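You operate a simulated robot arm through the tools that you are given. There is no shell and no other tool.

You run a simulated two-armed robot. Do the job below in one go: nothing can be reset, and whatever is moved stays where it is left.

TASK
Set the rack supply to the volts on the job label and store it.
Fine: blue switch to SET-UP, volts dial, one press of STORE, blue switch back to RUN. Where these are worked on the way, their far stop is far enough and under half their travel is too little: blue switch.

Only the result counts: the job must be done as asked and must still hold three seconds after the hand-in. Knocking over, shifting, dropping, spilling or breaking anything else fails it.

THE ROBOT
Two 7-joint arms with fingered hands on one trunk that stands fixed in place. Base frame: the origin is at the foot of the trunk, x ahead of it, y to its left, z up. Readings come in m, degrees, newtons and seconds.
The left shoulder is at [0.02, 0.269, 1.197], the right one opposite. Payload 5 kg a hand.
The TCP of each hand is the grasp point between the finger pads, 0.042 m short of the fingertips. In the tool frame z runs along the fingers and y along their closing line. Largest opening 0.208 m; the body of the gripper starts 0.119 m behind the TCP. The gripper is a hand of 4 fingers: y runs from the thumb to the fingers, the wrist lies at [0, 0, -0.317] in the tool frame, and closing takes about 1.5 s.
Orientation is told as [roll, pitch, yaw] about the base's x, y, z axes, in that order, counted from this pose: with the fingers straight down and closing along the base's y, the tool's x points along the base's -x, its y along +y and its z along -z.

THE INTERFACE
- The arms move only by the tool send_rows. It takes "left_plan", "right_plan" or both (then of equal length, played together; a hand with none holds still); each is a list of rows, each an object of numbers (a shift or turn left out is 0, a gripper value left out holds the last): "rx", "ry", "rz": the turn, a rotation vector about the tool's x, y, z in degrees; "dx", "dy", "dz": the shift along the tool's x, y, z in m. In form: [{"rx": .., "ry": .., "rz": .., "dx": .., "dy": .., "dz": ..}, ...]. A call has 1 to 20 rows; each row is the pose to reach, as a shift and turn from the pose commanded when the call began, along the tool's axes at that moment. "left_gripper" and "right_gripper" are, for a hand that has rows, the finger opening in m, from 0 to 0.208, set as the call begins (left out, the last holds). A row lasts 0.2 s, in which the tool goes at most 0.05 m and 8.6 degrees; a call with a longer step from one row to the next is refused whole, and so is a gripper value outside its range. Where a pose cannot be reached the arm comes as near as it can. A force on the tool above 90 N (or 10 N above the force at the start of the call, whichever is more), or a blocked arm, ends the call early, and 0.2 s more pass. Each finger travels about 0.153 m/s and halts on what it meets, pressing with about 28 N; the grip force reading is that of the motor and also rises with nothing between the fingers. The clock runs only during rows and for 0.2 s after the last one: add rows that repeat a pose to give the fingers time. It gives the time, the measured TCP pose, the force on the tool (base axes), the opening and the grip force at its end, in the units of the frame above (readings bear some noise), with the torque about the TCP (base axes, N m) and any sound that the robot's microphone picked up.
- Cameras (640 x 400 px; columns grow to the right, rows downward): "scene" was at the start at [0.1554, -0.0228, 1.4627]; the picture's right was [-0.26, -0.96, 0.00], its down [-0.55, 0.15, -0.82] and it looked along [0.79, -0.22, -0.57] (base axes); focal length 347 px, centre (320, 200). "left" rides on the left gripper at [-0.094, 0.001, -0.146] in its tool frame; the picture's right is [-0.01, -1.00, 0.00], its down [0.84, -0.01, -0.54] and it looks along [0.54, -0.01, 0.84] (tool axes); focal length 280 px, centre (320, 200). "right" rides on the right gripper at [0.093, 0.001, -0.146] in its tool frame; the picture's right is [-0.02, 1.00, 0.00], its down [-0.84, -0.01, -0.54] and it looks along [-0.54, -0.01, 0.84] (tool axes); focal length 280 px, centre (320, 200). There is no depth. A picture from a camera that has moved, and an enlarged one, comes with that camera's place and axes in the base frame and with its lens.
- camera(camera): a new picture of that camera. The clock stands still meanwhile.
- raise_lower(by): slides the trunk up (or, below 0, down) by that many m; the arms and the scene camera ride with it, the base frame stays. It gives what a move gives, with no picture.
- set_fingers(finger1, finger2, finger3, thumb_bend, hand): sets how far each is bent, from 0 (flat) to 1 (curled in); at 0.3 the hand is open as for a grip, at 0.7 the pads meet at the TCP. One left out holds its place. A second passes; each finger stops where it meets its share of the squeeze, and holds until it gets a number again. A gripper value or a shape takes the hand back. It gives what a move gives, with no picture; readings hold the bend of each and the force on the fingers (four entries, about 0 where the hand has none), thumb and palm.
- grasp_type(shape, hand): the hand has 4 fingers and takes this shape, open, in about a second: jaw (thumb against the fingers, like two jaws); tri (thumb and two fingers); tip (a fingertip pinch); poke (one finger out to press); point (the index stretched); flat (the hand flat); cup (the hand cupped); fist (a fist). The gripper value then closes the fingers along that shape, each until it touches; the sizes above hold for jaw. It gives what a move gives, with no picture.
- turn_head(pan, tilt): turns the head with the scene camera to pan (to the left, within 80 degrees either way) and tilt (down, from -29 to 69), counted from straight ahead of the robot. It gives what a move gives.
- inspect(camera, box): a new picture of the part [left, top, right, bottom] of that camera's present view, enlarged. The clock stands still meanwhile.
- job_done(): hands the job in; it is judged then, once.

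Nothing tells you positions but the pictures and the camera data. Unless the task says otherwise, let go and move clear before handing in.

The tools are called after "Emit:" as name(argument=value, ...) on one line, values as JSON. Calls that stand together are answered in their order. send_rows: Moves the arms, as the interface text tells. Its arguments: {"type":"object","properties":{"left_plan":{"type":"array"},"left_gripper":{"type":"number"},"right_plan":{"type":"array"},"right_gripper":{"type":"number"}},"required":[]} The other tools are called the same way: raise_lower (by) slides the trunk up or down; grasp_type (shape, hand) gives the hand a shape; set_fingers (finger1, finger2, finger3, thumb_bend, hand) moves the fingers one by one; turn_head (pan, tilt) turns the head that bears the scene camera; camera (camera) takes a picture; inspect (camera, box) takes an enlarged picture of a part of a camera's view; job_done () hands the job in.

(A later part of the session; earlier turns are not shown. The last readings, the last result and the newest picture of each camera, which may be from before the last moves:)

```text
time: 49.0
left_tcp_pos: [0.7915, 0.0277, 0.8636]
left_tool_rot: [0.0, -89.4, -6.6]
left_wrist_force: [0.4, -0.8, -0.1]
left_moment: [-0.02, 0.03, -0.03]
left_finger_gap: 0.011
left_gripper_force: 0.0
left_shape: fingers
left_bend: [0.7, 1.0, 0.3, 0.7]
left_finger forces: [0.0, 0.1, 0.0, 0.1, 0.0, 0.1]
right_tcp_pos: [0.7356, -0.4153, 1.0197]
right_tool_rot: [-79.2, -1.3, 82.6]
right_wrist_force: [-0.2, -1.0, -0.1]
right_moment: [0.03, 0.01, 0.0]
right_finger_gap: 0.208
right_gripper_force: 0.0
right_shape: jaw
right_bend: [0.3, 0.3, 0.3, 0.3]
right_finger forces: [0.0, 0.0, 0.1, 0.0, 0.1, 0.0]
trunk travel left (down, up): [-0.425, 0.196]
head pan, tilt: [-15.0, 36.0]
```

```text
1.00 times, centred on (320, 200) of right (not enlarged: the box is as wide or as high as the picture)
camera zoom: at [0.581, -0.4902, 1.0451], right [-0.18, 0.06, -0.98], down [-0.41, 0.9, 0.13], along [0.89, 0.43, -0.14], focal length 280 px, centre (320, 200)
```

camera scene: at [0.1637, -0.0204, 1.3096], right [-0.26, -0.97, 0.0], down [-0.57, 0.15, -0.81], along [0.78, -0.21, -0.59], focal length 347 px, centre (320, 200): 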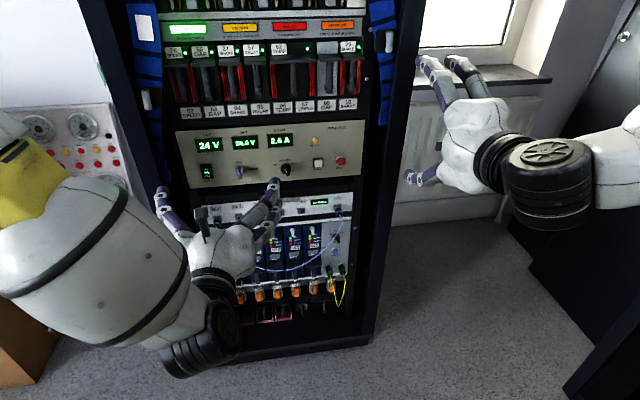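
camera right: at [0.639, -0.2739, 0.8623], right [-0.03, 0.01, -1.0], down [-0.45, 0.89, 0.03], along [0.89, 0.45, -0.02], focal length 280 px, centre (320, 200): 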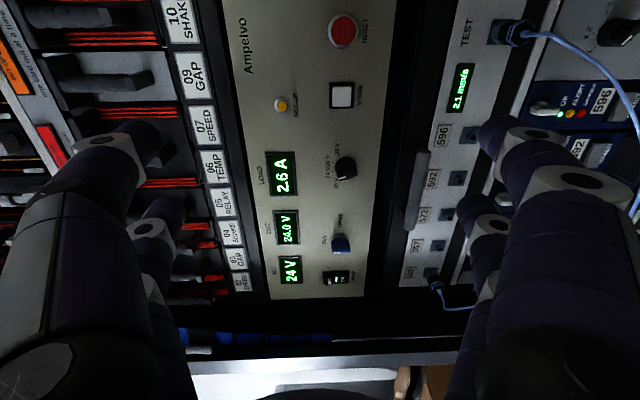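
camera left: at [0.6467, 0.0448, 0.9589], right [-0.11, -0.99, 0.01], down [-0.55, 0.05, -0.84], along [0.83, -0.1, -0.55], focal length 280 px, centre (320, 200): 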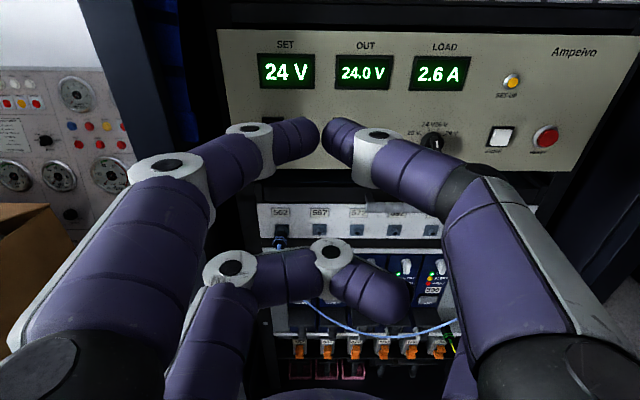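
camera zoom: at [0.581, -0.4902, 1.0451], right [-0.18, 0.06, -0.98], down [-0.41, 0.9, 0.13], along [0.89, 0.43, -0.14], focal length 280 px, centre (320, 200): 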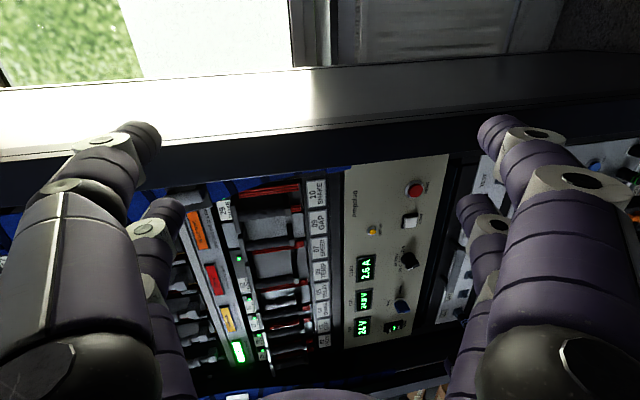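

Finger3's tip is about 0.117 m to the side of the TCP and 0.045 m ahead. With it, working the switch would bring the hand too near the left cabinet post. So I'll use the mirror digit (finger2) for the switch and keep finger3 for the dial and STORE. Setting that shape now.

Emit:
set_fingers(hand="left", finger2=0.3, finger3=0.3)

Emit:
set_fingers(hand="left", finger3=1.0)

Emit:
inspect(camera="scene", box=[140, 160, 300, 300])

Emit:
camera(camera="left")

```text
time: 50.0
left_tcp_pos: [0.7905, 0.0276, 0.8628]
left_tool_rot: [0.2, -89.3, -6.7]
left_wrist_force: [0.5, 0.3, -0.1]
left_moment: [-0.01, 0.02, 0.01]
left_finger_gap: 0.0114
left_gripper_force: 0.1
left_shape: fingers
left_bend: [0.7, 0.3, 0.3, 0.7]
left_finger forces: [0.0, 0.0, 0.0, 0.0, 0.0, 0.1]
right_tcp_pos: [0.734, -0.4153, 1.0213]
right_tool_rot: [-79.1, -1.3, 82.6]
right_wrist_force: [-0.1, 0.2, 0.4]
right_moment: [-0.02, -0.01, 0.01]
right_finger_gap: 0.2081
right_gripper_force: 0.0
right_shape: jaw
right_bend: [0.3, 0.3, 0.3, 0.3]
right_finger forces: [0.0, 0.0, 0.0, 0.0, 0.1, 0.0]
trunk travel left (down, up): [-0.425, 0.196]
head pan, tilt: [-15.0, 36.0]
```

```text
time: 51.0
left_tcp_pos: [0.7899, 0.0276, 0.8626]
left_tool_rot: [-0.1, -89.4, -6.5]
left_wrist_force: [0.2, -0.2, -0.1]
left_moment: [-0.01, -0.02, 0.01]
left_finger_gap: 0.0112
left_gripper_force: 0.1
left_shape: fingers
left_bend: [0.7, 0.3, 1.0, 0.7]
left_finger forces: [0.0, 0.0, 0.1, 0.0, 0.0, 0.0]
right_tcp_pos: [0.7356, -0.4156, 1.0214]
right_tool_rot: [-79.1, -1.5, 82.6]
right_wrist_force: [0.1, -0.4, -0.6]
right_moment: [-0.02, 0.0, -0.04]
right_finger_gap: 0.2077
right_gripper_force: 0.1
right_shape: jaw
right_bend: [0.3, 0.3, 0.3, 0.3]
right_finger forces: [0.1, 0.1, 0.1, 0.1, 0.0, 0.1]
trunk travel left (down, up): [-0.425, 0.196]
head pan, tilt: [-15.0, 36.0]
```

```text
2.86 times, centred on (220, 230) of scene
camera zoom: at [0.1626, -0.0222, 1.3095], right [-0.26, -0.97, 0.0], down [-0.57, 0.15, -0.81], along [0.78, -0.21, -0.59], focal length 992 px, centre (606, 114)
```

zoom: 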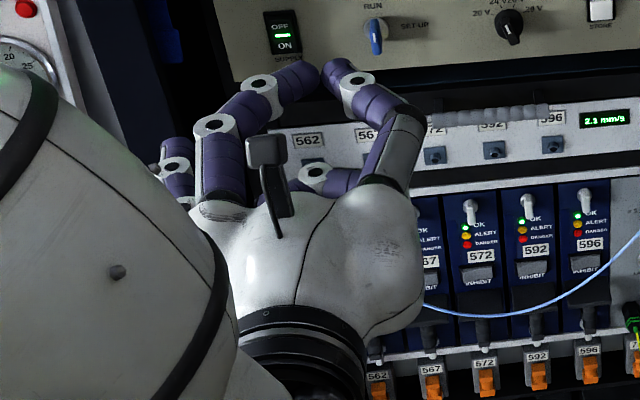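

```text
taken
camera left: at [0.6467, 0.0448, 0.9589], right [-0.11, -0.99, 0.01], down [-0.55, 0.05, -0.84], along [0.83, -0.1, -0.55], focal length 280 px, centre (320, 200)
```

left: 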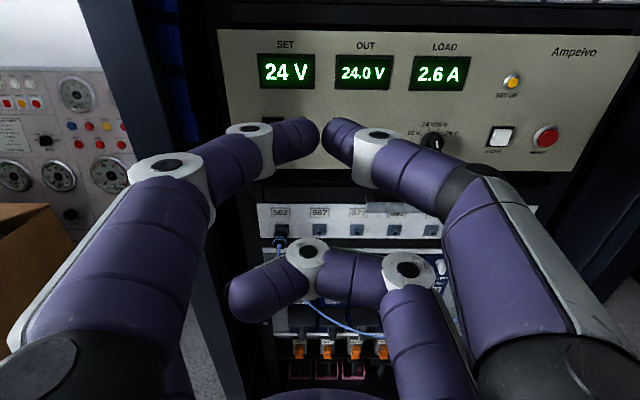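

I'll move the left hand to a pre-approach so that finger2's tip sits about 6 cm off the panel, up and to the left of the blue switch.

Emit:
send_rows(left_plan=[{"rx": -0.1, "ry": -0.1, "dx": -0.0004, "dy": -0.0226, "dz": 0.0217}, {"rx": -0.2, "ry": -0.3, "dx": -0.0009, "dy": -0.0452, "dz": 0.0434}, {"rx": -0.4, "ry": -0.4, "dx": -0.0013, "dy": -0.0678, "dz": 0.0652}, {"rx": -0.5, "ry": -0.6, "dx": -0.0018, "dy": -0.0904, "dz": 0.0869}, {"rx": -0.6, "ry": -0.7, "dx": -0.0022, "dy": -0.113, "dz": 0.1086}, {"rx": -0.6, "ry": -0.7, "dx": -0.0022, "dy": -0.113, "dz": 0.1086}])

Emit:
camera(camera="scene")

Emit:
camera(camera="left")

```text
time: 52.4
left_tcp_pos: [0.8815, -0.1007, 0.8643]
left_tool_rot: [-180.0, -89.3, 172.7]
left_wrist_force: [0.5, 0.0, -0.1]
left_moment: [0.03, -0.03, 0.03]
left_finger_gap: 0.0108
left_gripper_force: 0.1
left_shape: fingers
left_bend: [0.7, 0.3, 1.0, 0.7]
left_finger forces: [0.0, 0.0, 0.1, 0.1, 0.0, 0.0]
right_tcp_pos: [0.7356, -0.4154, 1.0211]
right_tool_rot: [-79.2, -1.4, 82.5]
right_wrist_force: [0.6, -0.1, 0.5]
right_moment: [-0.04, 0.01, 0.02]
right_finger_gap: 0.2081
right_gripper_force: 0.0
right_shape: jaw
right_bend: [0.3, 0.3, 0.3, 0.3]
right_finger forces: [0.0, 0.1, 0.0, 0.1, 0.0, 0.0]
trunk travel left (down, up): [-0.425, 0.196]
head pan, tilt: [-15.0, 36.0]
```

```text
taken
camera scene: at [0.1629, -0.0224, 1.3095], right [-0.26, -0.97, 0.0], down [-0.57, 0.15, -0.81], along [0.78, -0.21, -0.59], focal length 347 px, centre (320, 200)
```

scene: 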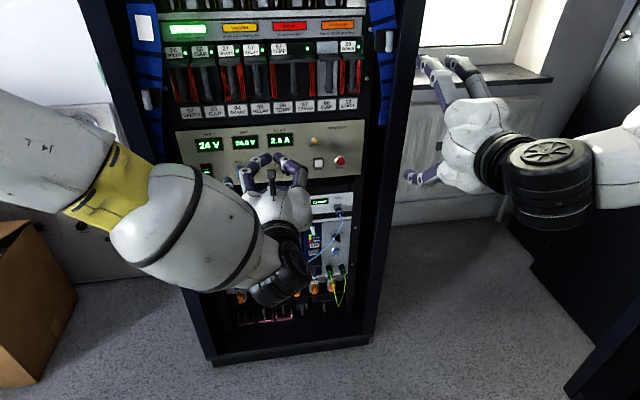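

```text
taken
camera left: at [0.7368, -0.0807, 0.9573], right [-0.13, -0.99, 0.01], down [-0.53, 0.06, -0.85], along [0.84, -0.12, -0.53], focal length 280 px, centre (320, 200)
```

left: 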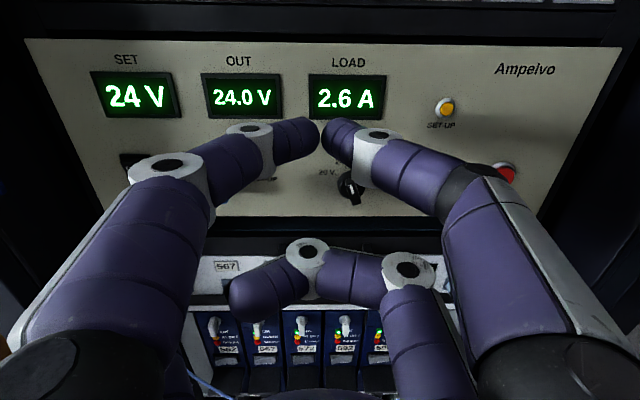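

The hand is at [0.882, −0.101, 0.864]. I'll zoom in to see whether the pusher tip and the blue switch are visible from the scene camera.

Emit:
inspect(camera="scene", box=[190, 130, 318, 210])

Emit:
inspect(camera="left", box=[100, 120, 340, 270])

Emit:
inspect(camera="right", box=[300, 140, 460, 360])

```text
5.00 times, centred on (254, 170) of scene
camera zoom: at [0.1629, -0.0224, 1.3095], right [-0.26, -0.97, 0.0], down [-0.57, 0.15, -0.81], along [0.78, -0.21, -0.59], focal length 1737 px, centre (650, 350)
```

zoom: 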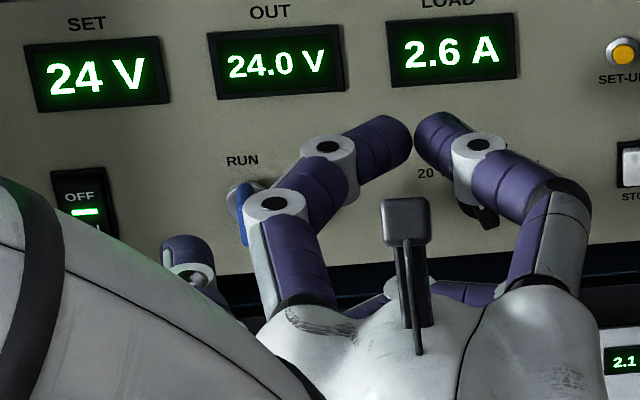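

```text
2.67 times, centred on (220, 195) of left
camera zoom: at [0.7368, -0.0807, 0.9573], right [-0.13, -0.99, 0.01], down [-0.53, 0.06, -0.85], along [0.84, -0.12, -0.53], focal length 748 px, centre (587, 213)
```

zoom: 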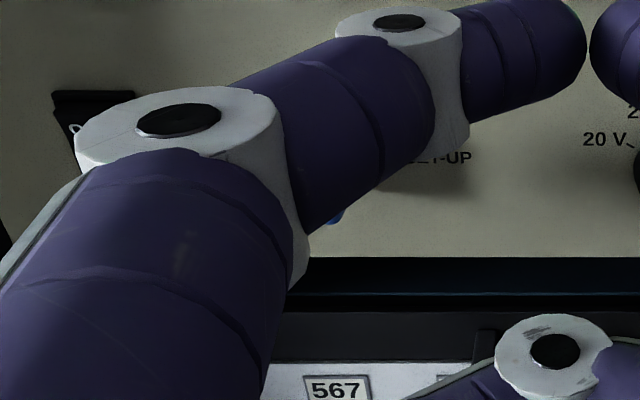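

```text
1.82 times, centred on (380, 250) of right
camera zoom: at [0.5812, -0.4903, 1.045], right [-0.18, 0.06, -0.98], down [-0.41, 0.9, 0.13], along [0.89, 0.43, -0.14], focal length 510 px, centre (211, 109)
```

zoom: 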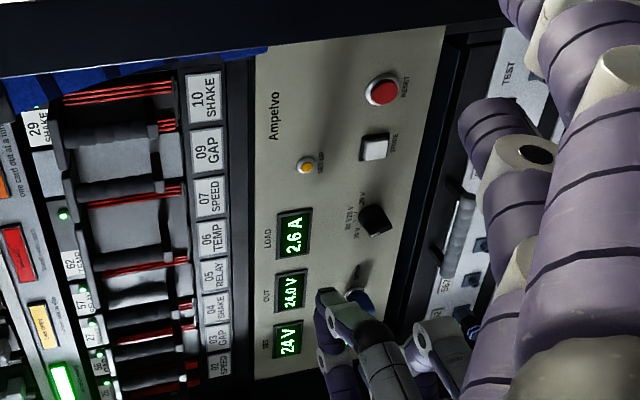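

The right-hand camera makes a good side observer: it sees the switch, dial, STORE and my left fingers. The pusher tip is about 25 mm left, 11 mm up and 60 mm out from the switch axis. I'll advance 40 mm toward the panel, beside the fin.

Emit:
send_rows(left_plan=[{"dy": 0.0002, "dz": 0.01}, {"dy": 0.0005, "dz": 0.02}, {"dy": 0.0007, "dz": 0.03}, {"dy": 0.0009, "dz": 0.04}, {"dy": 0.0009, "dz": 0.04}])

Emit:
inspect(camera="scene", box=[190, 130, 318, 210])

Emit:
inspect(camera="right", box=[330, 200, 490, 360])

```text
time: 53.5
left_tcp_pos: [0.9222, -0.1045, 0.8655]
left_tool_rot: [-178.4, -89.3, 171.1]
left_wrist_force: [-0.3, 1.0, 0.5]
left_moment: [-0.03, -0.01, -0.03]
left_finger_gap: 0.0105
left_gripper_force: 0.2
left_shape: fingers
left_bend: [0.7, 0.3, 1.0, 0.7]
left_finger forces: [0.1, 0.0, 0.0, 0.0, 0.0, 0.1]
right_tcp_pos: [0.7358, -0.417, 1.0207]
right_tool_rot: [-79.1, -1.4, 82.6]
right_wrist_force: [-0.9, 0.2, -0.1]
right_moment: [0.02, -0.04, 0.03]
right_finger_gap: 0.2079
right_gripper_force: 0.1
right_shape: jaw
right_bend: [0.3, 0.3, 0.3, 0.3]
right_finger forces: [0.0, 0.1, 0.1, 0.1, 0.0, 0.0]
trunk travel left (down, up): [-0.425, 0.196]
head pan, tilt: [-15.0, 36.0]
```

```text
5.00 times, centred on (254, 170) of scene
camera zoom: at [0.1627, -0.0223, 1.3095], right [-0.26, -0.97, 0.0], down [-0.57, 0.15, -0.81], along [0.78, -0.21, -0.59], focal length 1737 px, centre (650, 350)
```

zoom: 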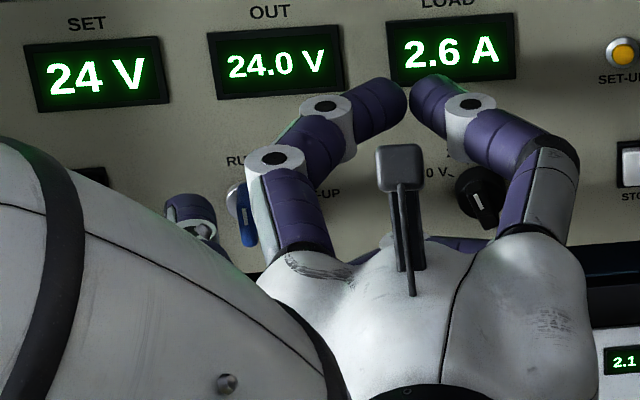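

```text
2.50 times, centred on (410, 280) of right
camera zoom: at [0.581, -0.4902, 1.045], right [-0.18, 0.06, -0.98], down [-0.41, 0.9, 0.13], along [0.89, 0.43, -0.14], focal length 701 px, centre (95, 0)
```

zoom: 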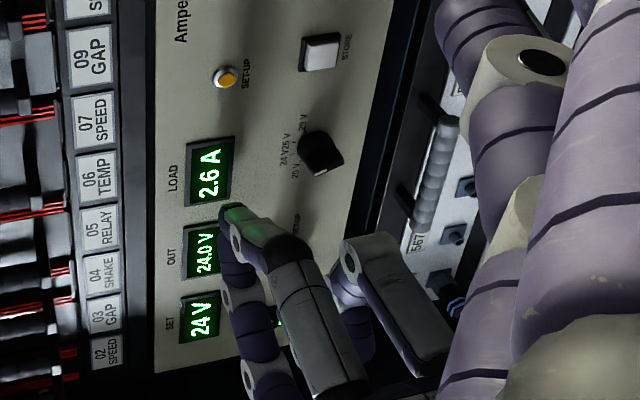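

Next to the fin now, with the tip about 19 mm off the panel. I'll advance 8 mm more and check the forces.

Emit:
send_rows(left_plan=[{"dz": 0.004}, {"dz": 0.008}, {"dz": 0.008}])

Emit:
inspect(camera="scene", box=[206, 150, 270, 190])

```text
time: 54.4
left_tcp_pos: [0.9294, -0.1054, 0.8648]
left_tool_rot: [-179.6, -89.4, 172.3]
left_wrist_force: [1.0, 0.5, -0.2]
left_moment: [0.03, 0.04, 0.0]
left_finger_gap: 0.0111
left_gripper_force: 0.0
left_shape: fingers
left_bend: [0.7, 0.3, 1.0, 0.7]
left_finger forces: [0.0, 0.0, 0.1, 0.0, 0.1, 0.0]
right_tcp_pos: [0.7355, -0.4159, 1.0209]
right_tool_rot: [-79.1, -1.4, 82.5]
right_wrist_force: [-0.4, -0.7, 0.6]
right_moment: [0.0, 0.02, -0.02]
right_finger_gap: 0.2077
right_gripper_force: 0.1
right_shape: jaw
right_bend: [0.3, 0.3, 0.3, 0.3]
right_finger forces: [0.1, 0.0, 0.1, 0.0, 0.0, 0.0]
trunk travel left (down, up): [-0.425, 0.196]
head pan, tilt: [-15.0, 36.0]
```

```text
10.00 times, centred on (238, 170) of scene
camera zoom: at [0.1627, -0.0223, 1.3095], right [-0.26, -0.97, 0.0], down [-0.57, 0.15, -0.81], along [0.78, -0.21, -0.59], focal length 3473 px, centre (1140, 500)
```

zoom: 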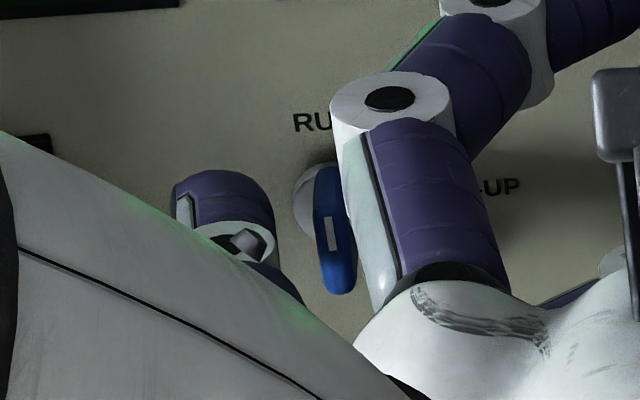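

No contact yet, with the tip beside the fin. I'll begin the push: right and slightly up along the first part of the arc, then check.

Emit:
send_rows(left_plan=[{"dx": 0.0005, "dy": -0.004}, {"dx": 0.001, "dy": -0.0085, "dz": 0.0002}, {"dx": -0.0016, "dy": -0.0129, "dz": 0.0003}, {"dx": -0.0047, "dy": -0.0169, "dz": 0.0004}, {"dx": -0.0066, "dy": -0.0215, "dz": 0.0005}, {"dx": -0.0066, "dy": -0.0215, "dz": 0.0005}])

Emit:
inspect(camera="scene", box=[206, 150, 270, 190])

Emit:
inspect(camera="right", box=[360, 230, 456, 290])

```text
time: 55.8
left_tcp_pos: [0.9288, -0.1264, 0.8716]
left_tool_rot: [-179.0, -89.4, 171.7]
left_wrist_force: [0.1, 0.6, -0.1]
left_moment: [0.06, 0.01, 0.02]
left_finger_gap: 0.011
left_gripper_force: 0.8
left_shape: fingers
left_bend: [0.7, 0.29, 1.0, 0.7]
left_finger forces: [0.0, 0.5, 0.0, 0.0, 0.0, 0.0]
right_tcp_pos: [0.7343, -0.4158, 1.0214]
right_tool_rot: [-79.1, -1.4, 82.6]
right_wrist_force: [0.7, 0.4, 0.1]
right_moment: [-0.04, 0.0, 0.0]
right_finger_gap: 0.2079
right_gripper_force: 0.1
right_shape: jaw
right_bend: [0.3, 0.3, 0.3, 0.3]
right_finger forces: [0.1, 0.0, 0.0, 0.1, 0.0, 0.1]
trunk travel left (down, up): [-0.425, 0.196]
head pan, tilt: [-15.0, 36.0]
```

```text
10.00 times, centred on (238, 170) of scene
camera zoom: at [0.1626, -0.0223, 1.3095], right [-0.26, -0.97, 0.0], down [-0.57, 0.15, -0.81], along [0.78, -0.21, -0.59], focal length 3473 px, centre (1140, 500)
```

zoom: 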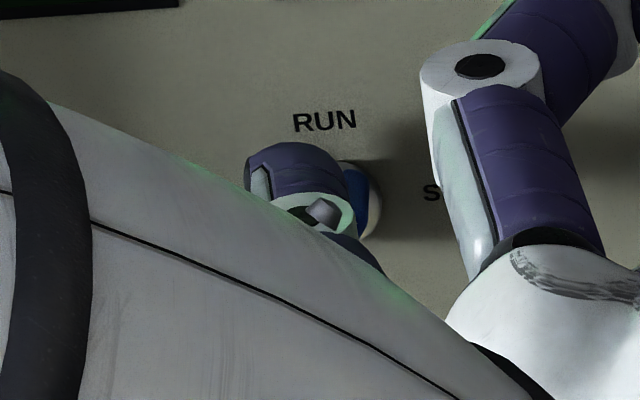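

```text
6.67 times, centred on (408, 260) of right
camera zoom: at [0.5809, -0.4902, 1.0451], right [-0.18, 0.06, -0.98], down [-0.41, 0.9, 0.13], along [0.89, 0.43, -0.14], focal length 1869 px, centre (-267, -200)
```

zoom: 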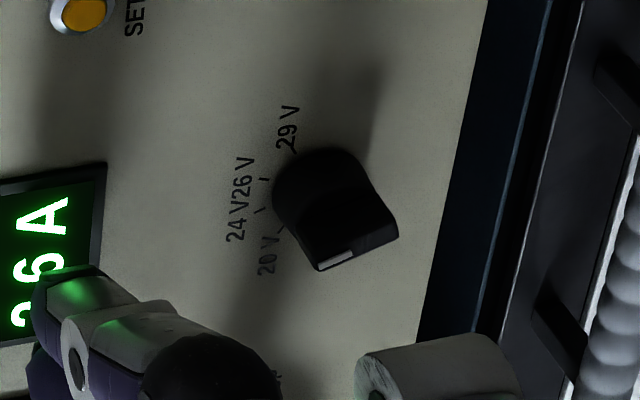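

The finger shows a light contact force, so it has reached the fin. I'll continue the arc over the top toward SET-UP.

Emit:
send_rows(left_plan=[{"dx": -0.0007, "dy": -0.005, "dz": 0.0001}, {"dx": 0.0, "dy": -0.01, "dz": 0.0002}, {"dx": 0.0021, "dy": -0.015, "dz": 0.0003}, {"dx": 0.0038, "dy": -0.0174, "dz": 0.0004}, {"dx": 0.0038, "dy": -0.0174, "dz": 0.0004}])

Emit:
inspect(camera="scene", box=[206, 150, 270, 190])

Emit:
inspect(camera="right", box=[330, 200, 490, 360])

```text
time: 57.0
left_tcp_pos: [0.9269, -0.1441, 0.8691]
left_tool_rot: [-178.3, -89.3, 171.2]
left_wrist_force: [0.1, -0.2, 0.2]
left_moment: [0.06, 0.01, 0.02]
left_finger_gap: 0.0109
left_gripper_force: 0.1
left_shape: fingers
left_bend: [0.7, 0.3, 1.0, 0.7]
left_finger forces: [0.0, 0.5, 0.1, 0.0, 0.0, 0.1]
right_tcp_pos: [0.7353, -0.4174, 1.0207]
right_tool_rot: [-79.1, -1.4, 82.6]
right_wrist_force: [-0.3, -0.4, 0.5]
right_moment: [0.0, -0.03, -0.03]
right_finger_gap: 0.2079
right_gripper_force: 0.2
right_shape: jaw
right_bend: [0.3, 0.3, 0.3, 0.3]
right_finger forces: [0.0, 0.0, 0.1, 0.0, 0.1, 0.0]
trunk travel left (down, up): [-0.425, 0.196]
head pan, tilt: [-15.0, 36.0]
```

```text
10.00 times, centred on (238, 170) of scene
camera zoom: at [0.1626, -0.0222, 1.3095], right [-0.26, -0.97, 0.0], down [-0.57, 0.15, -0.81], along [0.78, -0.21, -0.59], focal length 3473 px, centre (1140, 500)
```

zoom: 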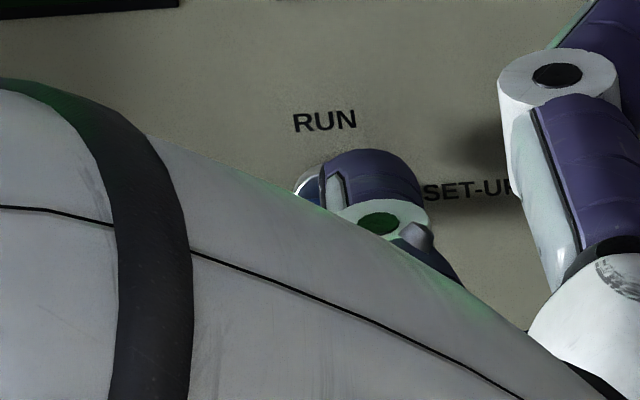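

```text
2.50 times, centred on (410, 280) of right
camera zoom: at [0.5809, -0.4902, 1.0451], right [-0.18, 0.06, -0.98], down [-0.41, 0.9, 0.13], along [0.89, 0.43, -0.14], focal length 701 px, centre (95, 0)
```

zoom: 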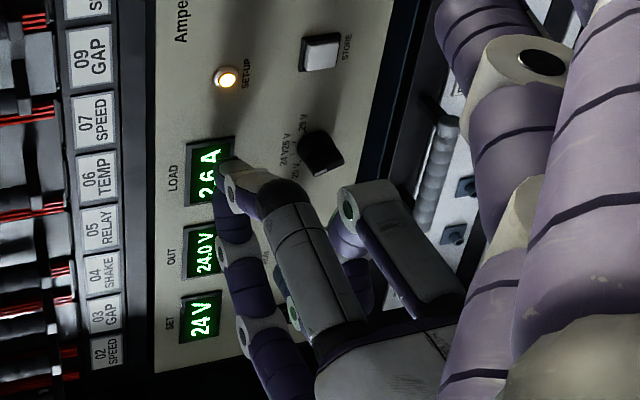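

The yellow SET-UP lamp is lit, so the switch has gone over. I'll press a few millimetres further toward the stop, then back off to look.

Emit:
send_rows(left_plan=[{"dx": 0.002, "dy": -0.001}, {"dx": 0.004, "dy": -0.0015}, {"dx": 0.004, "dy": -0.0015}])

Emit:
send_rows(left_plan=[{"dx": -0.003, "dz": 0}, {"dx": -0.005, "dz": -0.01}, {"dx": -0.005, "dz": -0.025}, {"dx": -0.005, "dz": -0.04}, {"dx": -0.005, "dz": -0.06}, {"dx": -0.005, "dz": -0.06}])

Emit:
inspect(camera="scene", box=[190, 130, 318, 210])

Emit:
inspect(camera="right", box=[330, 200, 490, 360])

Emit:
camera(camera="left")

```text
time: 57.8
left_tcp_pos: [0.9268, -0.1444, 0.8657]
left_tool_rot: [179.3, -89.1, 173.4]
left_wrist_force: [-0.2, 1.0, 11.4]
left_moment: [1.29, -0.52, 0.03]
left_finger_gap: 0.011
left_gripper_force: 5.8
left_shape: fingers
left_bend: [0.7, 0.29, 1.0, 0.7]
left_finger forces: [0.0, 10.8, 0.0, 0.1, 0.1, 0.0]
right_tcp_pos: [0.7354, -0.4155, 1.0216]
right_tool_rot: [-79.1, -1.4, 82.6]
right_wrist_force: [1.1, 1.2, 0.1]
right_moment: [0.01, -0.03, 0.01]
right_finger_gap: 0.2078
right_gripper_force: 0.1
right_shape: jaw
right_bend: [0.3, 0.3, 0.3, 0.3]
right_finger forces: [0.0, 0.0, 0.0, 0.0, 0.1, 0.1]
trunk travel left (down, up): [-0.425, 0.196]
head pan, tilt: [-15.0, 36.0]
```

```text
time: 59.1
left_tcp_pos: [0.866, -0.1381, 0.8687]
left_tool_rot: [-178.8, -89.4, 171.6]
left_wrist_force: [0.7, 0.2, 0.0]
left_moment: [0.02, 0.02, -0.03]
left_finger_gap: 0.0109
left_gripper_force: 0.0
left_shape: fingers
left_bend: [0.7, 0.3, 1.0, 0.7]
left_finger forces: [0.0, 0.0, 0.0, 0.1, 0.0, 0.0]
right_tcp_pos: [0.7353, -0.4152, 1.0214]
right_tool_rot: [-79.1, -1.3, 82.6]
right_wrist_force: [-0.8, -0.7, 0.6]
right_moment: [-0.03, 0.01, 0.04]
right_finger_gap: 0.2078
right_gripper_force: 0.1
right_shape: jaw
right_bend: [0.3, 0.3, 0.3, 0.3]
right_finger forces: [0.1, 0.0, 0.0, 0.0, 0.0, 0.0]
trunk travel left (down, up): [-0.425, 0.196]
head pan, tilt: [-15.0, 36.0]
```

```text
5.00 times, centred on (254, 170) of scene
camera zoom: at [0.1624, -0.0222, 1.3095], right [-0.26, -0.97, 0.0], down [-0.57, 0.15, -0.81], along [0.78, -0.21, -0.59], focal length 1737 px, centre (650, 350)
```

zoom: 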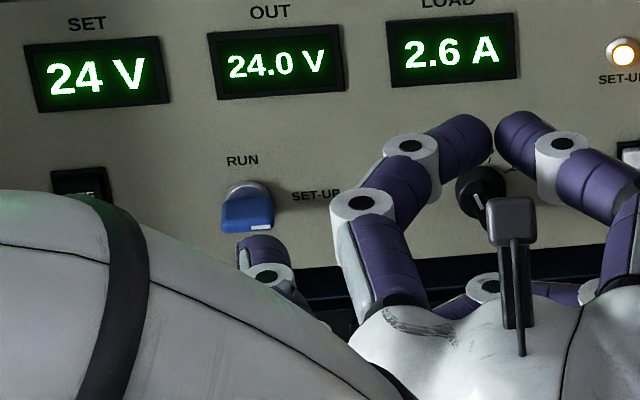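

```text
2.50 times, centred on (410, 280) of right
camera zoom: at [0.5808, -0.4901, 1.0451], right [-0.18, 0.06, -0.98], down [-0.41, 0.9, 0.13], along [0.89, 0.43, -0.14], focal length 701 px, centre (95, 0)
```

zoom: 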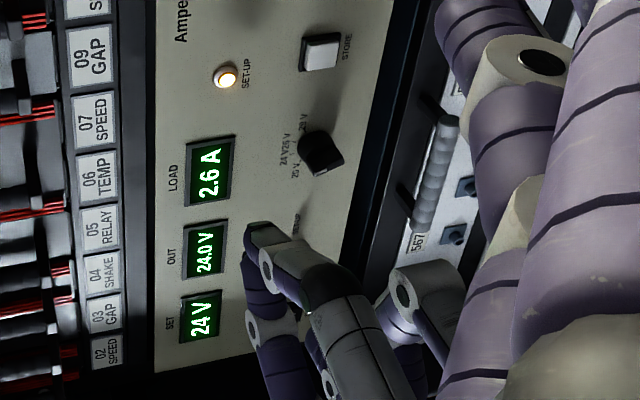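

```text
taken
camera left: at [0.7205, -0.1176, 0.9612], right [-0.13, -0.99, 0.01], down [-0.53, 0.05, -0.85], along [0.84, -0.12, -0.53], focal length 280 px, centre (320, 200)
```

left: 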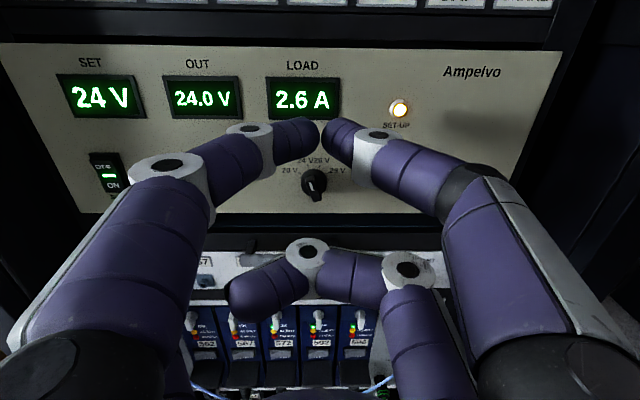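

The switch is at SET-UP (fin horizontal, lamp lit). Next is the dial, so I'll take a precise look at it from the current left-hand camera, then switch to finger3 as the pusher.

Emit:
inspect(camera="left", box=[264, 145, 360, 205])

Emit:
inspect(camera="right", box=[370, 210, 466, 270])

```text
6.67 times, centred on (312, 175) of left
camera zoom: at [0.7205, -0.1176, 0.9612], right [-0.13, -0.99, 0.01], down [-0.53, 0.05, -0.85], along [0.84, -0.12, -0.53], focal length 1869 px, centre (373, 367)
```

zoom: 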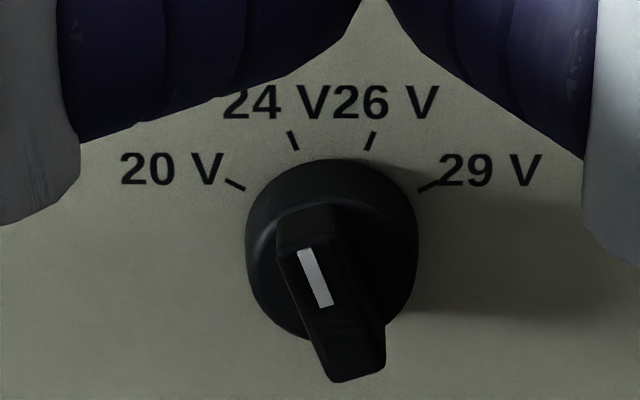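

```text
6.67 times, centred on (418, 240) of right
camera zoom: at [0.5808, -0.4901, 1.0451], right [-0.18, 0.06, -0.98], down [-0.41, 0.9, 0.13], along [0.89, 0.43, -0.14], focal length 1869 px, centre (-333, -67)
```

zoom: 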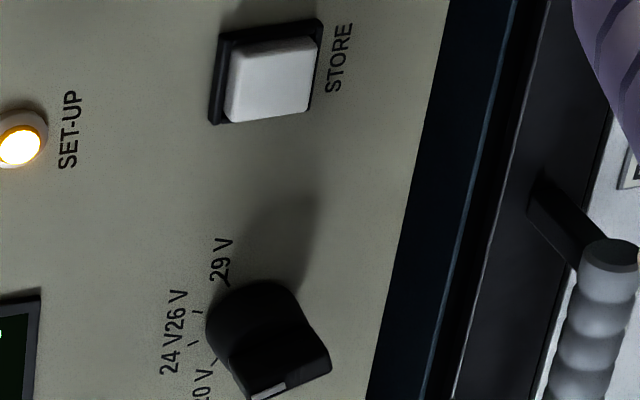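

Dial axis found at about [0.982, −0.147, 0.822]; its fin stands about 27 mm proud. I'll retreat, swap the pusher to finger3, and move the hand to the left of the dial.

Emit:
send_rows(left_plan=[{"dz": -0.02}, {"dz": -0.045}, {"dz": -0.06}, {"dz": -0.06}])

Emit:
set_fingers(hand="left", finger2=0.3, finger3=0.3)

Emit:
set_fingers(hand="left", finger2=1.0)

Emit:
send_rows(left_plan=[{"dx": 0.003, "dy": 0.03}, {"dx": 0.006, "dy": 0.06}, {"dx": 0.009, "dy": 0.09}, {"dx": 0.012, "dy": 0.12}, {"dx": 0.0145, "dy": 0.14}, {"dx": 0.0145, "dy": 0.14}])

Emit:
inspect(camera="scene", box=[190, 110, 382, 230])

```text
time: 60.1
left_tcp_pos: [0.8061, -0.129, 0.869]
left_tool_rot: [-178.7, -89.2, 171.4]
left_wrist_force: [-1.1, -0.7, 0.4]
left_moment: [-0.01, 0.01, -0.01]
left_finger_gap: 0.011
left_gripper_force: 0.1
left_shape: fingers
left_bend: [0.7, 0.3, 1.0, 0.7]
left_finger forces: [0.1, 0.0, 0.0, 0.0, 0.0, 0.1]
right_tcp_pos: [0.735, -0.4165, 1.0212]
right_tool_rot: [-79.1, -1.4, 82.6]
right_wrist_force: [0.1, 0.2, -0.2]
right_moment: [0.04, 0.01, 0.02]
right_finger_gap: 0.2079
right_gripper_force: 0.0
right_shape: jaw
right_bend: [0.3, 0.3, 0.3, 0.3]
right_finger forces: [0.0, 0.0, 0.0, 0.1, 0.1, 0.0]
trunk travel left (down, up): [-0.425, 0.196]
head pan, tilt: [-15.0, 36.0]
```

```text
time: 61.1
left_tcp_pos: [0.8062, -0.1297, 0.868]
left_tool_rot: [-178.7, -89.3, 171.5]
left_wrist_force: [-0.2, 0.0, -0.3]
left_moment: [0.02, 0.01, -0.01]
left_finger_gap: 0.0111
left_gripper_force: 0.1
left_shape: fingers
left_bend: [0.7, 0.3, 0.3, 0.7]
left_finger forces: [0.0, 0.0, 0.0, 0.0, 0.0, 0.0]
right_tcp_pos: [0.7363, -0.4156, 1.0203]
right_tool_rot: [-79.1, -1.4, 82.6]
right_wrist_force: [-0.8, -1.0, -0.7]
right_moment: [0.0, 0.01, -0.02]
right_finger_gap: 0.208
right_gripper_force: 0.0
right_shape: jaw
right_bend: [0.3, 0.3, 0.3, 0.3]
right_finger forces: [0.0, 0.1, 0.0, 0.1, 0.0, 0.0]
trunk travel left (down, up): [-0.425, 0.196]
head pan, tilt: [-15.0, 36.0]
```

```text
time: 62.1
left_tcp_pos: [0.8064, -0.1287, 0.869]
left_tool_rot: [-178.6, -89.3, 171.2]
left_wrist_force: [-1.0, -0.1, 0.1]
left_moment: [0.03, 0.01, 0.01]
left_finger_gap: 0.0109
left_gripper_force: 0.0
left_shape: fingers
left_bend: [0.7, 1.0, 0.3, 0.7]
left_finger forces: [0.1, 0.0, 0.1, 0.0, 0.0, 0.0]
right_tcp_pos: [0.7355, -0.4158, 1.02]
right_tool_rot: [-79.2, -1.4, 82.6]
right_wrist_force: [0.5, 1.4, 0.1]
right_moment: [-0.02, 0.02, -0.02]
right_finger_gap: 0.2079
right_gripper_force: 0.0
right_shape: jaw
right_bend: [0.3, 0.3, 0.3, 0.3]
right_finger forces: [0.1, 0.1, 0.0, 0.0, 0.0, 0.0]
trunk travel left (down, up): [-0.425, 0.196]
head pan, tilt: [-15.0, 36.0]
```

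```text
time: 63.5
left_tcp_pos: [0.8211, 0.0006, 0.8579]
left_tool_rot: [-175.0, -89.6, 168.3]
left_wrist_force: [-0.1, 1.3, -0.7]
left_moment: [0.02, -0.04, -0.03]
left_finger_gap: 0.0108
left_gripper_force: 0.0
left_shape: fingers
left_bend: [0.7, 1.0, 0.3, 0.7]
left_finger forces: [0.1, 0.0, 0.0, 0.0, 0.1, 0.0]
left hand out of reach, approached as far as the arm can: row 5, 6
right_tcp_pos: [0.7362, -0.4152, 1.0205]
right_tool_rot: [-79.0, -1.3, 82.6]
right_wrist_force: [-0.3, 0.1, -0.5]
right_moment: [0.01, -0.04, -0.03]
right_finger_gap: 0.2082
right_gripper_force: 0.0
right_shape: jaw
right_bend: [0.3, 0.3, 0.3, 0.3]
right_finger forces: [0.0, 0.1, 0.0, 0.0, 0.0, 0.0]
trunk travel left (down, up): [-0.425, 0.196]
head pan, tilt: [-15.0, 36.0]
```

```text
3.33 times, centred on (286, 170) of scene
camera zoom: at [0.1628, -0.022, 1.3094], right [-0.26, -0.97, 0.0], down [-0.57, 0.15, -0.81], along [0.78, -0.21, -0.59], focal length 1158 px, centre (433, 300)
```

zoom: 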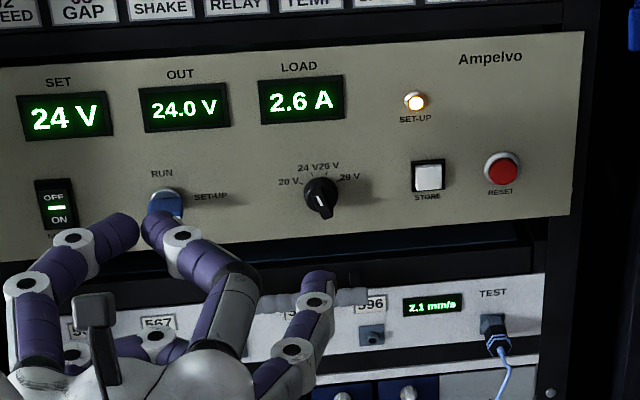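

Clear view now: the pusher (finger3) is to the left of the dial. Moving in to about 55 mm off the panel, left of the dial's fin.

Emit:
send_rows(left_plan=[{"dx": 0.0011, "dy": 0.004, "dz": 0.019}, {"dx": 0.0022, "dy": 0.008, "dz": 0.038}, {"dx": 0.0033, "dy": 0.012, "dz": 0.057}, {"dx": 0.0044, "dy": 0.0164, "dz": 0.0765}, {"dx": 0.0044, "dy": 0.0164, "dz": 0.0765}])

Emit:
inspect(camera="scene", box=[238, 140, 334, 200])

Emit:
inspect(camera="right", box=[360, 200, 480, 300])

```text
time: 64.8
left_tcp_pos: [0.8918, -0.01, 0.8662]
left_tool_rot: [-5.4, -89.9, -0.6]
left_wrist_force: [-0.2, 0.4, 0.1]
left_moment: [-0.01, -0.01, 0.02]
left_finger_gap: 0.0108
left_gripper_force: 0.1
left_shape: fingers
left_bend: [0.7, 1.0, 0.3, 0.7]
left_finger forces: [0.0, 0.0, 0.0, 0.0, 0.0, 0.1]
left hand out of reach, approached as far as the arm can: row 1, 2, 3, 4, 5
right_tcp_pos: [0.7358, -0.4165, 1.0218]
right_tool_rot: [-79.1, -1.5, 82.7]
right_wrist_force: [-0.2, 0.1, 0.0]
right_moment: [0.03, -0.01, -0.02]
right_finger_gap: 0.2083
right_gripper_force: 0.1
right_shape: jaw
right_bend: [0.3, 0.3, 0.3, 0.3]
right_finger forces: [0.1, 0.0, 0.0, 0.0, 0.1, 0.0]
trunk travel left (down, up): [-0.425, 0.196]
head pan, tilt: [-15.0, 36.0]
```

```text
6.67 times, centred on (286, 170) of scene
camera zoom: at [0.1626, -0.0224, 1.3095], right [-0.26, -0.97, 0.0], down [-0.57, 0.15, -0.81], along [0.78, -0.21, -0.59], focal length 2316 px, centre (547, 400)
```

zoom: 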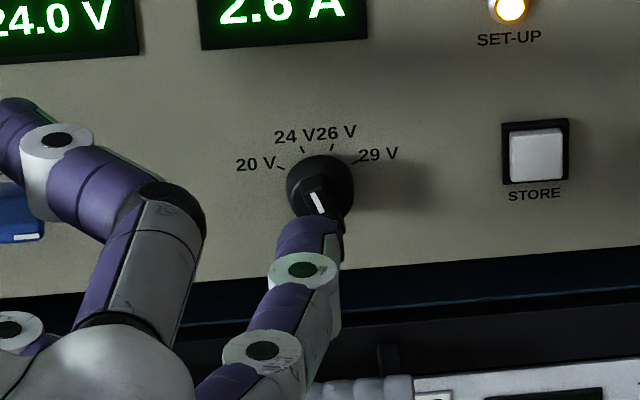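

```text
4.00 times, centred on (420, 250) of right
camera zoom: at [0.5809, -0.4904, 1.0451], right [-0.18, 0.06, -0.98], down [-0.41, 0.9, 0.13], along [0.89, 0.43, -0.14], focal length 1122 px, centre (-80, 0)
```

zoom: 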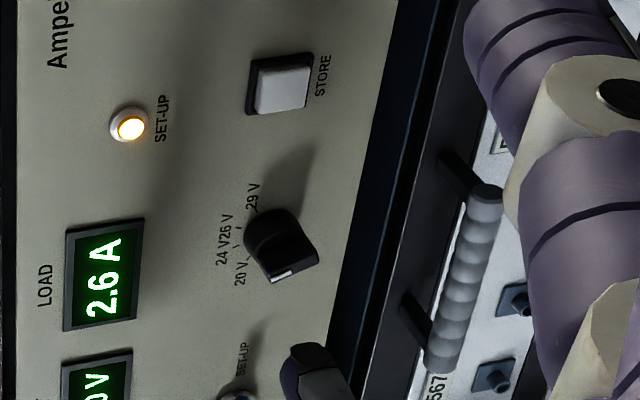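

The left arm is at its limit going further left. The dial can equally be turned clockwise by pushing the fin's lower end leftward from the right side, which suits this reach. I'll move finger3's tip to the right of the dial, still about 5 cm out.

Emit:
send_rows(left_plan=[{"dx": 0.004, "dy": -0.01, "dz": 0.002}, {"dx": 0.008, "dy": -0.02, "dz": 0.004}, {"dx": 0.012, "dy": -0.03, "dz": 0.006}, {"dx": 0.0162, "dy": -0.0398, "dz": 0.009}, {"dx": 0.0162, "dy": -0.0398, "dz": 0.009}])

Emit:
inspect(camera="scene", box=[254, 140, 350, 200])

Emit:
inspect(camera="right", box=[360, 200, 480, 300])

```text
time: 66.0
left_tcp_pos: [0.8958, -0.0512, 0.8482]
left_tool_rot: [-178.2, -89.3, 170.8]
left_wrist_force: [-0.6, 0.6, 0.2]
left_moment: [-0.01, -0.04, 0.03]
left_finger_gap: 0.0109
left_gripper_force: 0.1
left_shape: fingers
left_bend: [0.7, 1.0, 0.3, 0.7]
left_finger forces: [0.0, 0.0, 0.0, 0.0, 0.0, 0.0]
left hand out of reach, approached as far as the arm can: row 1
right_tcp_pos: [0.7358, -0.4156, 1.0204]
right_tool_rot: [-79.1, -1.5, 82.7]
right_wrist_force: [-0.5, -0.2, -0.4]
right_moment: [0.04, -0.01, -0.03]
right_finger_gap: 0.208
right_gripper_force: 0.2
right_shape: jaw
right_bend: [0.3, 0.3, 0.3, 0.3]
right_finger forces: [0.1, 0.0, 0.0, 0.1, 0.0, 0.0]
trunk travel left (down, up): [-0.425, 0.196]
head pan, tilt: [-15.0, 36.0]
```

```text
6.67 times, centred on (302, 170) of scene
camera zoom: at [0.1627, -0.0222, 1.3095], right [-0.26, -0.97, 0.0], down [-0.57, 0.15, -0.81], along [0.78, -0.21, -0.59], focal length 2316 px, centre (440, 400)
```

zoom: 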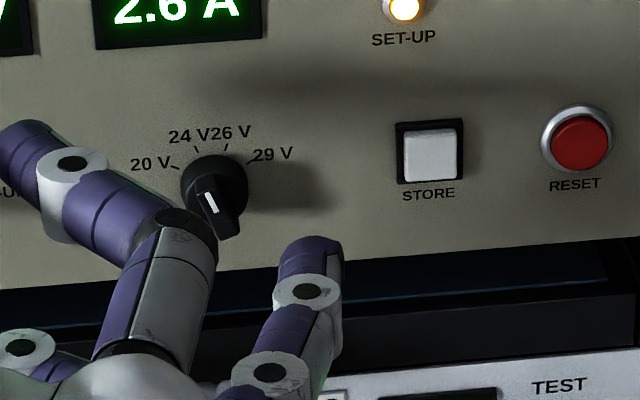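

```text
4.00 times, centred on (420, 250) of right
camera zoom: at [0.5811, -0.4901, 1.0451], right [-0.18, 0.06, -0.98], down [-0.41, 0.9, 0.13], along [0.89, 0.43, -0.14], focal length 1122 px, centre (-80, 0)
```

zoom: 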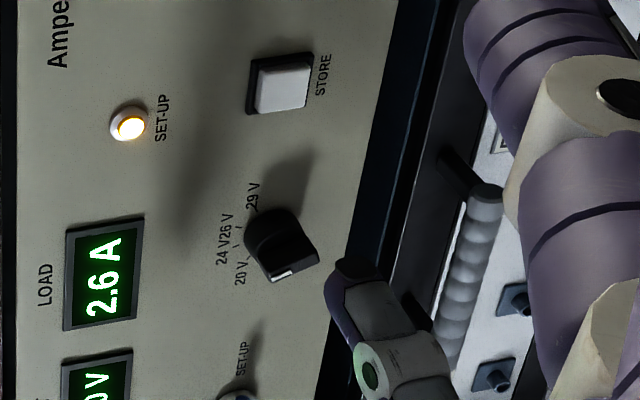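

The tip is about 32 mm right of the dial axis and 53 mm out. Advancing 37 mm to sit beside the fin, above the knob's skirt.

Emit:
send_rows(left_plan=[{"dx": 0.0001, "dy": 0.0002, "dz": 0.01}, {"dx": 0.0002, "dy": 0.0005, "dz": 0.02}, {"dx": 0.0004, "dy": 0.0007, "dz": 0.03}, {"dx": 0.0005, "dy": 0.0009, "dz": 0.037}, {"dx": 0.0005, "dy": 0.0009, "dz": 0.037}])

Emit:
inspect(camera="scene", box=[270, 150, 334, 190])

Emit:
inspect(camera="right", box=[380, 220, 460, 280])

```text
time: 67.2
left_tcp_pos: [0.9335, -0.0563, 0.8512]
left_tool_rot: [-177.9, -89.6, 171.1]
left_wrist_force: [-0.8, 0.2, -0.2]
left_moment: [0.01, 0.0, 0.01]
left_finger_gap: 0.0106
left_gripper_force: 0.1
left_shape: fingers
left_bend: [0.7, 1.0, 0.3, 0.7]
left_finger forces: [0.0, 0.0, 0.1, 0.1, 0.1, 0.0]
right_tcp_pos: [0.7348, -0.4155, 1.0221]
right_tool_rot: [-79.2, -1.4, 82.5]
right_wrist_force: [0.6, -0.2, 0.3]
right_moment: [-0.04, -0.02, -0.02]
right_finger_gap: 0.208
right_gripper_force: 0.0
right_shape: jaw
right_bend: [0.3, 0.3, 0.3, 0.3]
right_finger forces: [0.0, 0.1, 0.1, 0.0, 0.0, 0.0]
trunk travel left (down, up): [-0.425, 0.196]
head pan, tilt: [-15.0, 36.0]
```

```text
10.00 times, centred on (302, 170) of scene
camera zoom: at [0.1627, -0.0223, 1.3095], right [-0.26, -0.97, 0.0], down [-0.57, 0.15, -0.81], along [0.78, -0.21, -0.59], focal length 3473 px, centre (500, 500)
```

zoom: 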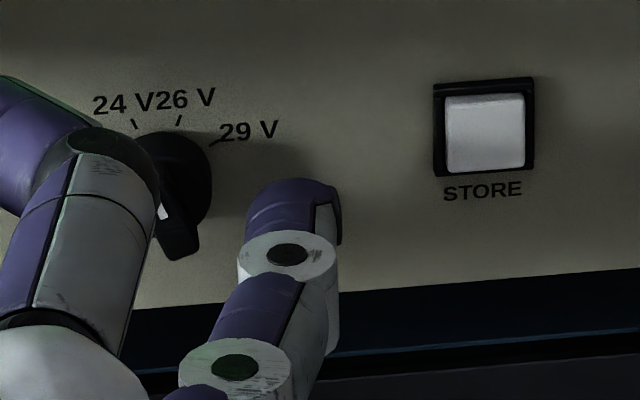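

```text
6.67 times, centred on (420, 250) of right
camera zoom: at [0.581, -0.4902, 1.0451], right [-0.18, 0.06, -0.98], down [-0.41, 0.9, 0.13], along [0.89, 0.43, -0.14], focal length 1869 px, centre (-347, -133)
```

zoom: 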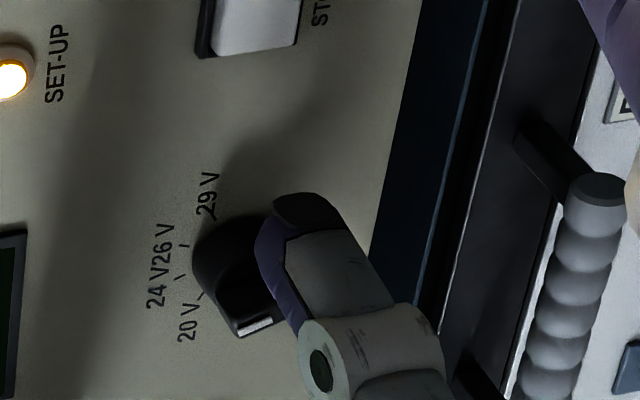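

The tip is beside the fin with no contact. I'll start the arc left and down under the knob, first half.

Emit:
send_rows(left_plan=[{"dx": 0.0007, "dy": 0.007, "dz": -0.0001}, {"dx": 0.0015, "dy": 0.0135, "dz": -0.0002}, {"dx": 0.0056, "dy": 0.0157, "dz": -0.0002}, {"dx": 0.0098, "dy": 0.0178, "dz": -0.0002}, {"dx": 0.0132, "dy": 0.021, "dz": -0.0003}, {"dx": 0.0132, "dy": 0.021, "dz": -0.0003}])

Emit:
inspect(camera="scene", box=[270, 150, 334, 190])

Emit:
inspect(camera="scene", box=[190, 110, 382, 230])

Emit:
inspect(camera="right", box=[340, 210, 460, 310])

```text
time: 68.5
left_tcp_pos: [0.9299, -0.0468, 0.8456]
left_tool_rot: [-110.8, -89.9, 104.4]
left_wrist_force: [0.6, -0.1, 0.0]
left_moment: [0.02, 0.0, -0.02]
left_finger_gap: 0.011
left_gripper_force: 0.1
left_shape: fingers
left_bend: [0.7, 1.0, 0.3, 0.7]
left_finger forces: [0.0, 0.0, 0.0, 0.1, 0.1, 0.1]
left hand out of reach, approached as far as the arm can: row 1, 2, 3, 4, 5, 6
right_tcp_pos: [0.7351, -0.4155, 1.0212]
right_tool_rot: [-79.1, -1.4, 82.6]
right_wrist_force: [-0.5, -0.5, -0.2]
right_moment: [0.01, 0.01, 0.02]
right_finger_gap: 0.2079
right_gripper_force: 0.1
right_shape: jaw
right_bend: [0.3, 0.3, 0.3, 0.3]
right_finger forces: [0.0, 0.0, 0.0, 0.1, 0.0, 0.0]
trunk travel left (down, up): [-0.425, 0.196]
head pan, tilt: [-15.0, 36.0]
```

```text
10.00 times, centred on (302, 170) of scene
camera zoom: at [0.1626, -0.0223, 1.3095], right [-0.26, -0.97, 0.0], down [-0.57, 0.15, -0.81], along [0.78, -0.21, -0.59], focal length 3473 px, centre (500, 500)
```

zoom: 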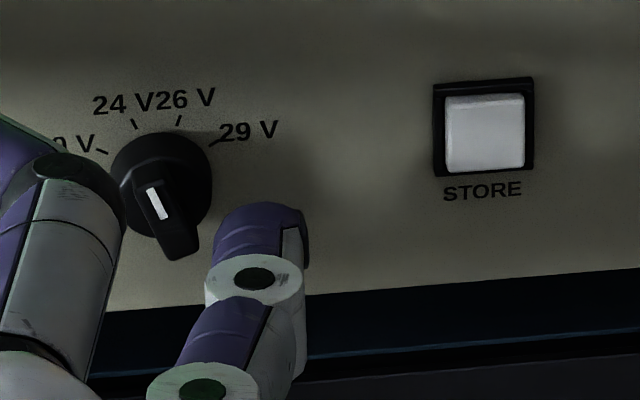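

```text
3.33 times, centred on (286, 170) of scene
camera zoom: at [0.1626, -0.0223, 1.3095], right [-0.26, -0.97, 0.0], down [-0.57, 0.15, -0.81], along [0.78, -0.21, -0.59], focal length 1158 px, centre (433, 300)
```

zoom: 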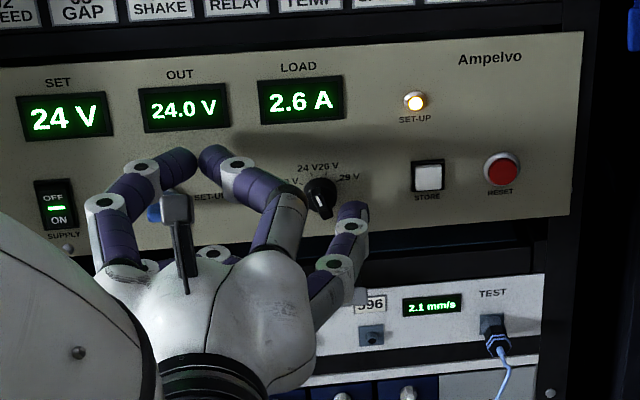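

```text
4.00 times, centred on (400, 260) of right
camera zoom: at [0.5809, -0.4902, 1.0451], right [-0.18, 0.06, -0.98], down [-0.41, 0.9, 0.13], along [0.89, 0.43, -0.14], focal length 1122 px, centre (0, -40)
```

zoom: 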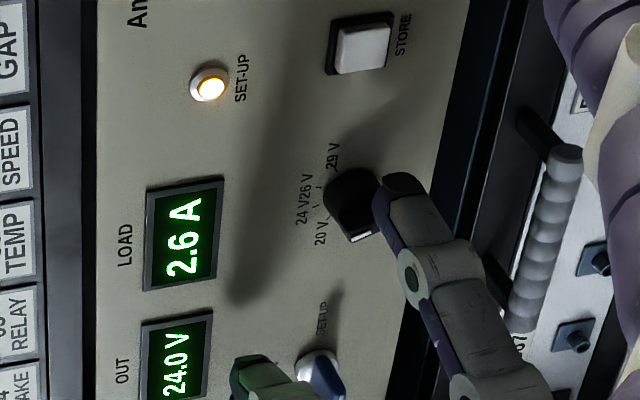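

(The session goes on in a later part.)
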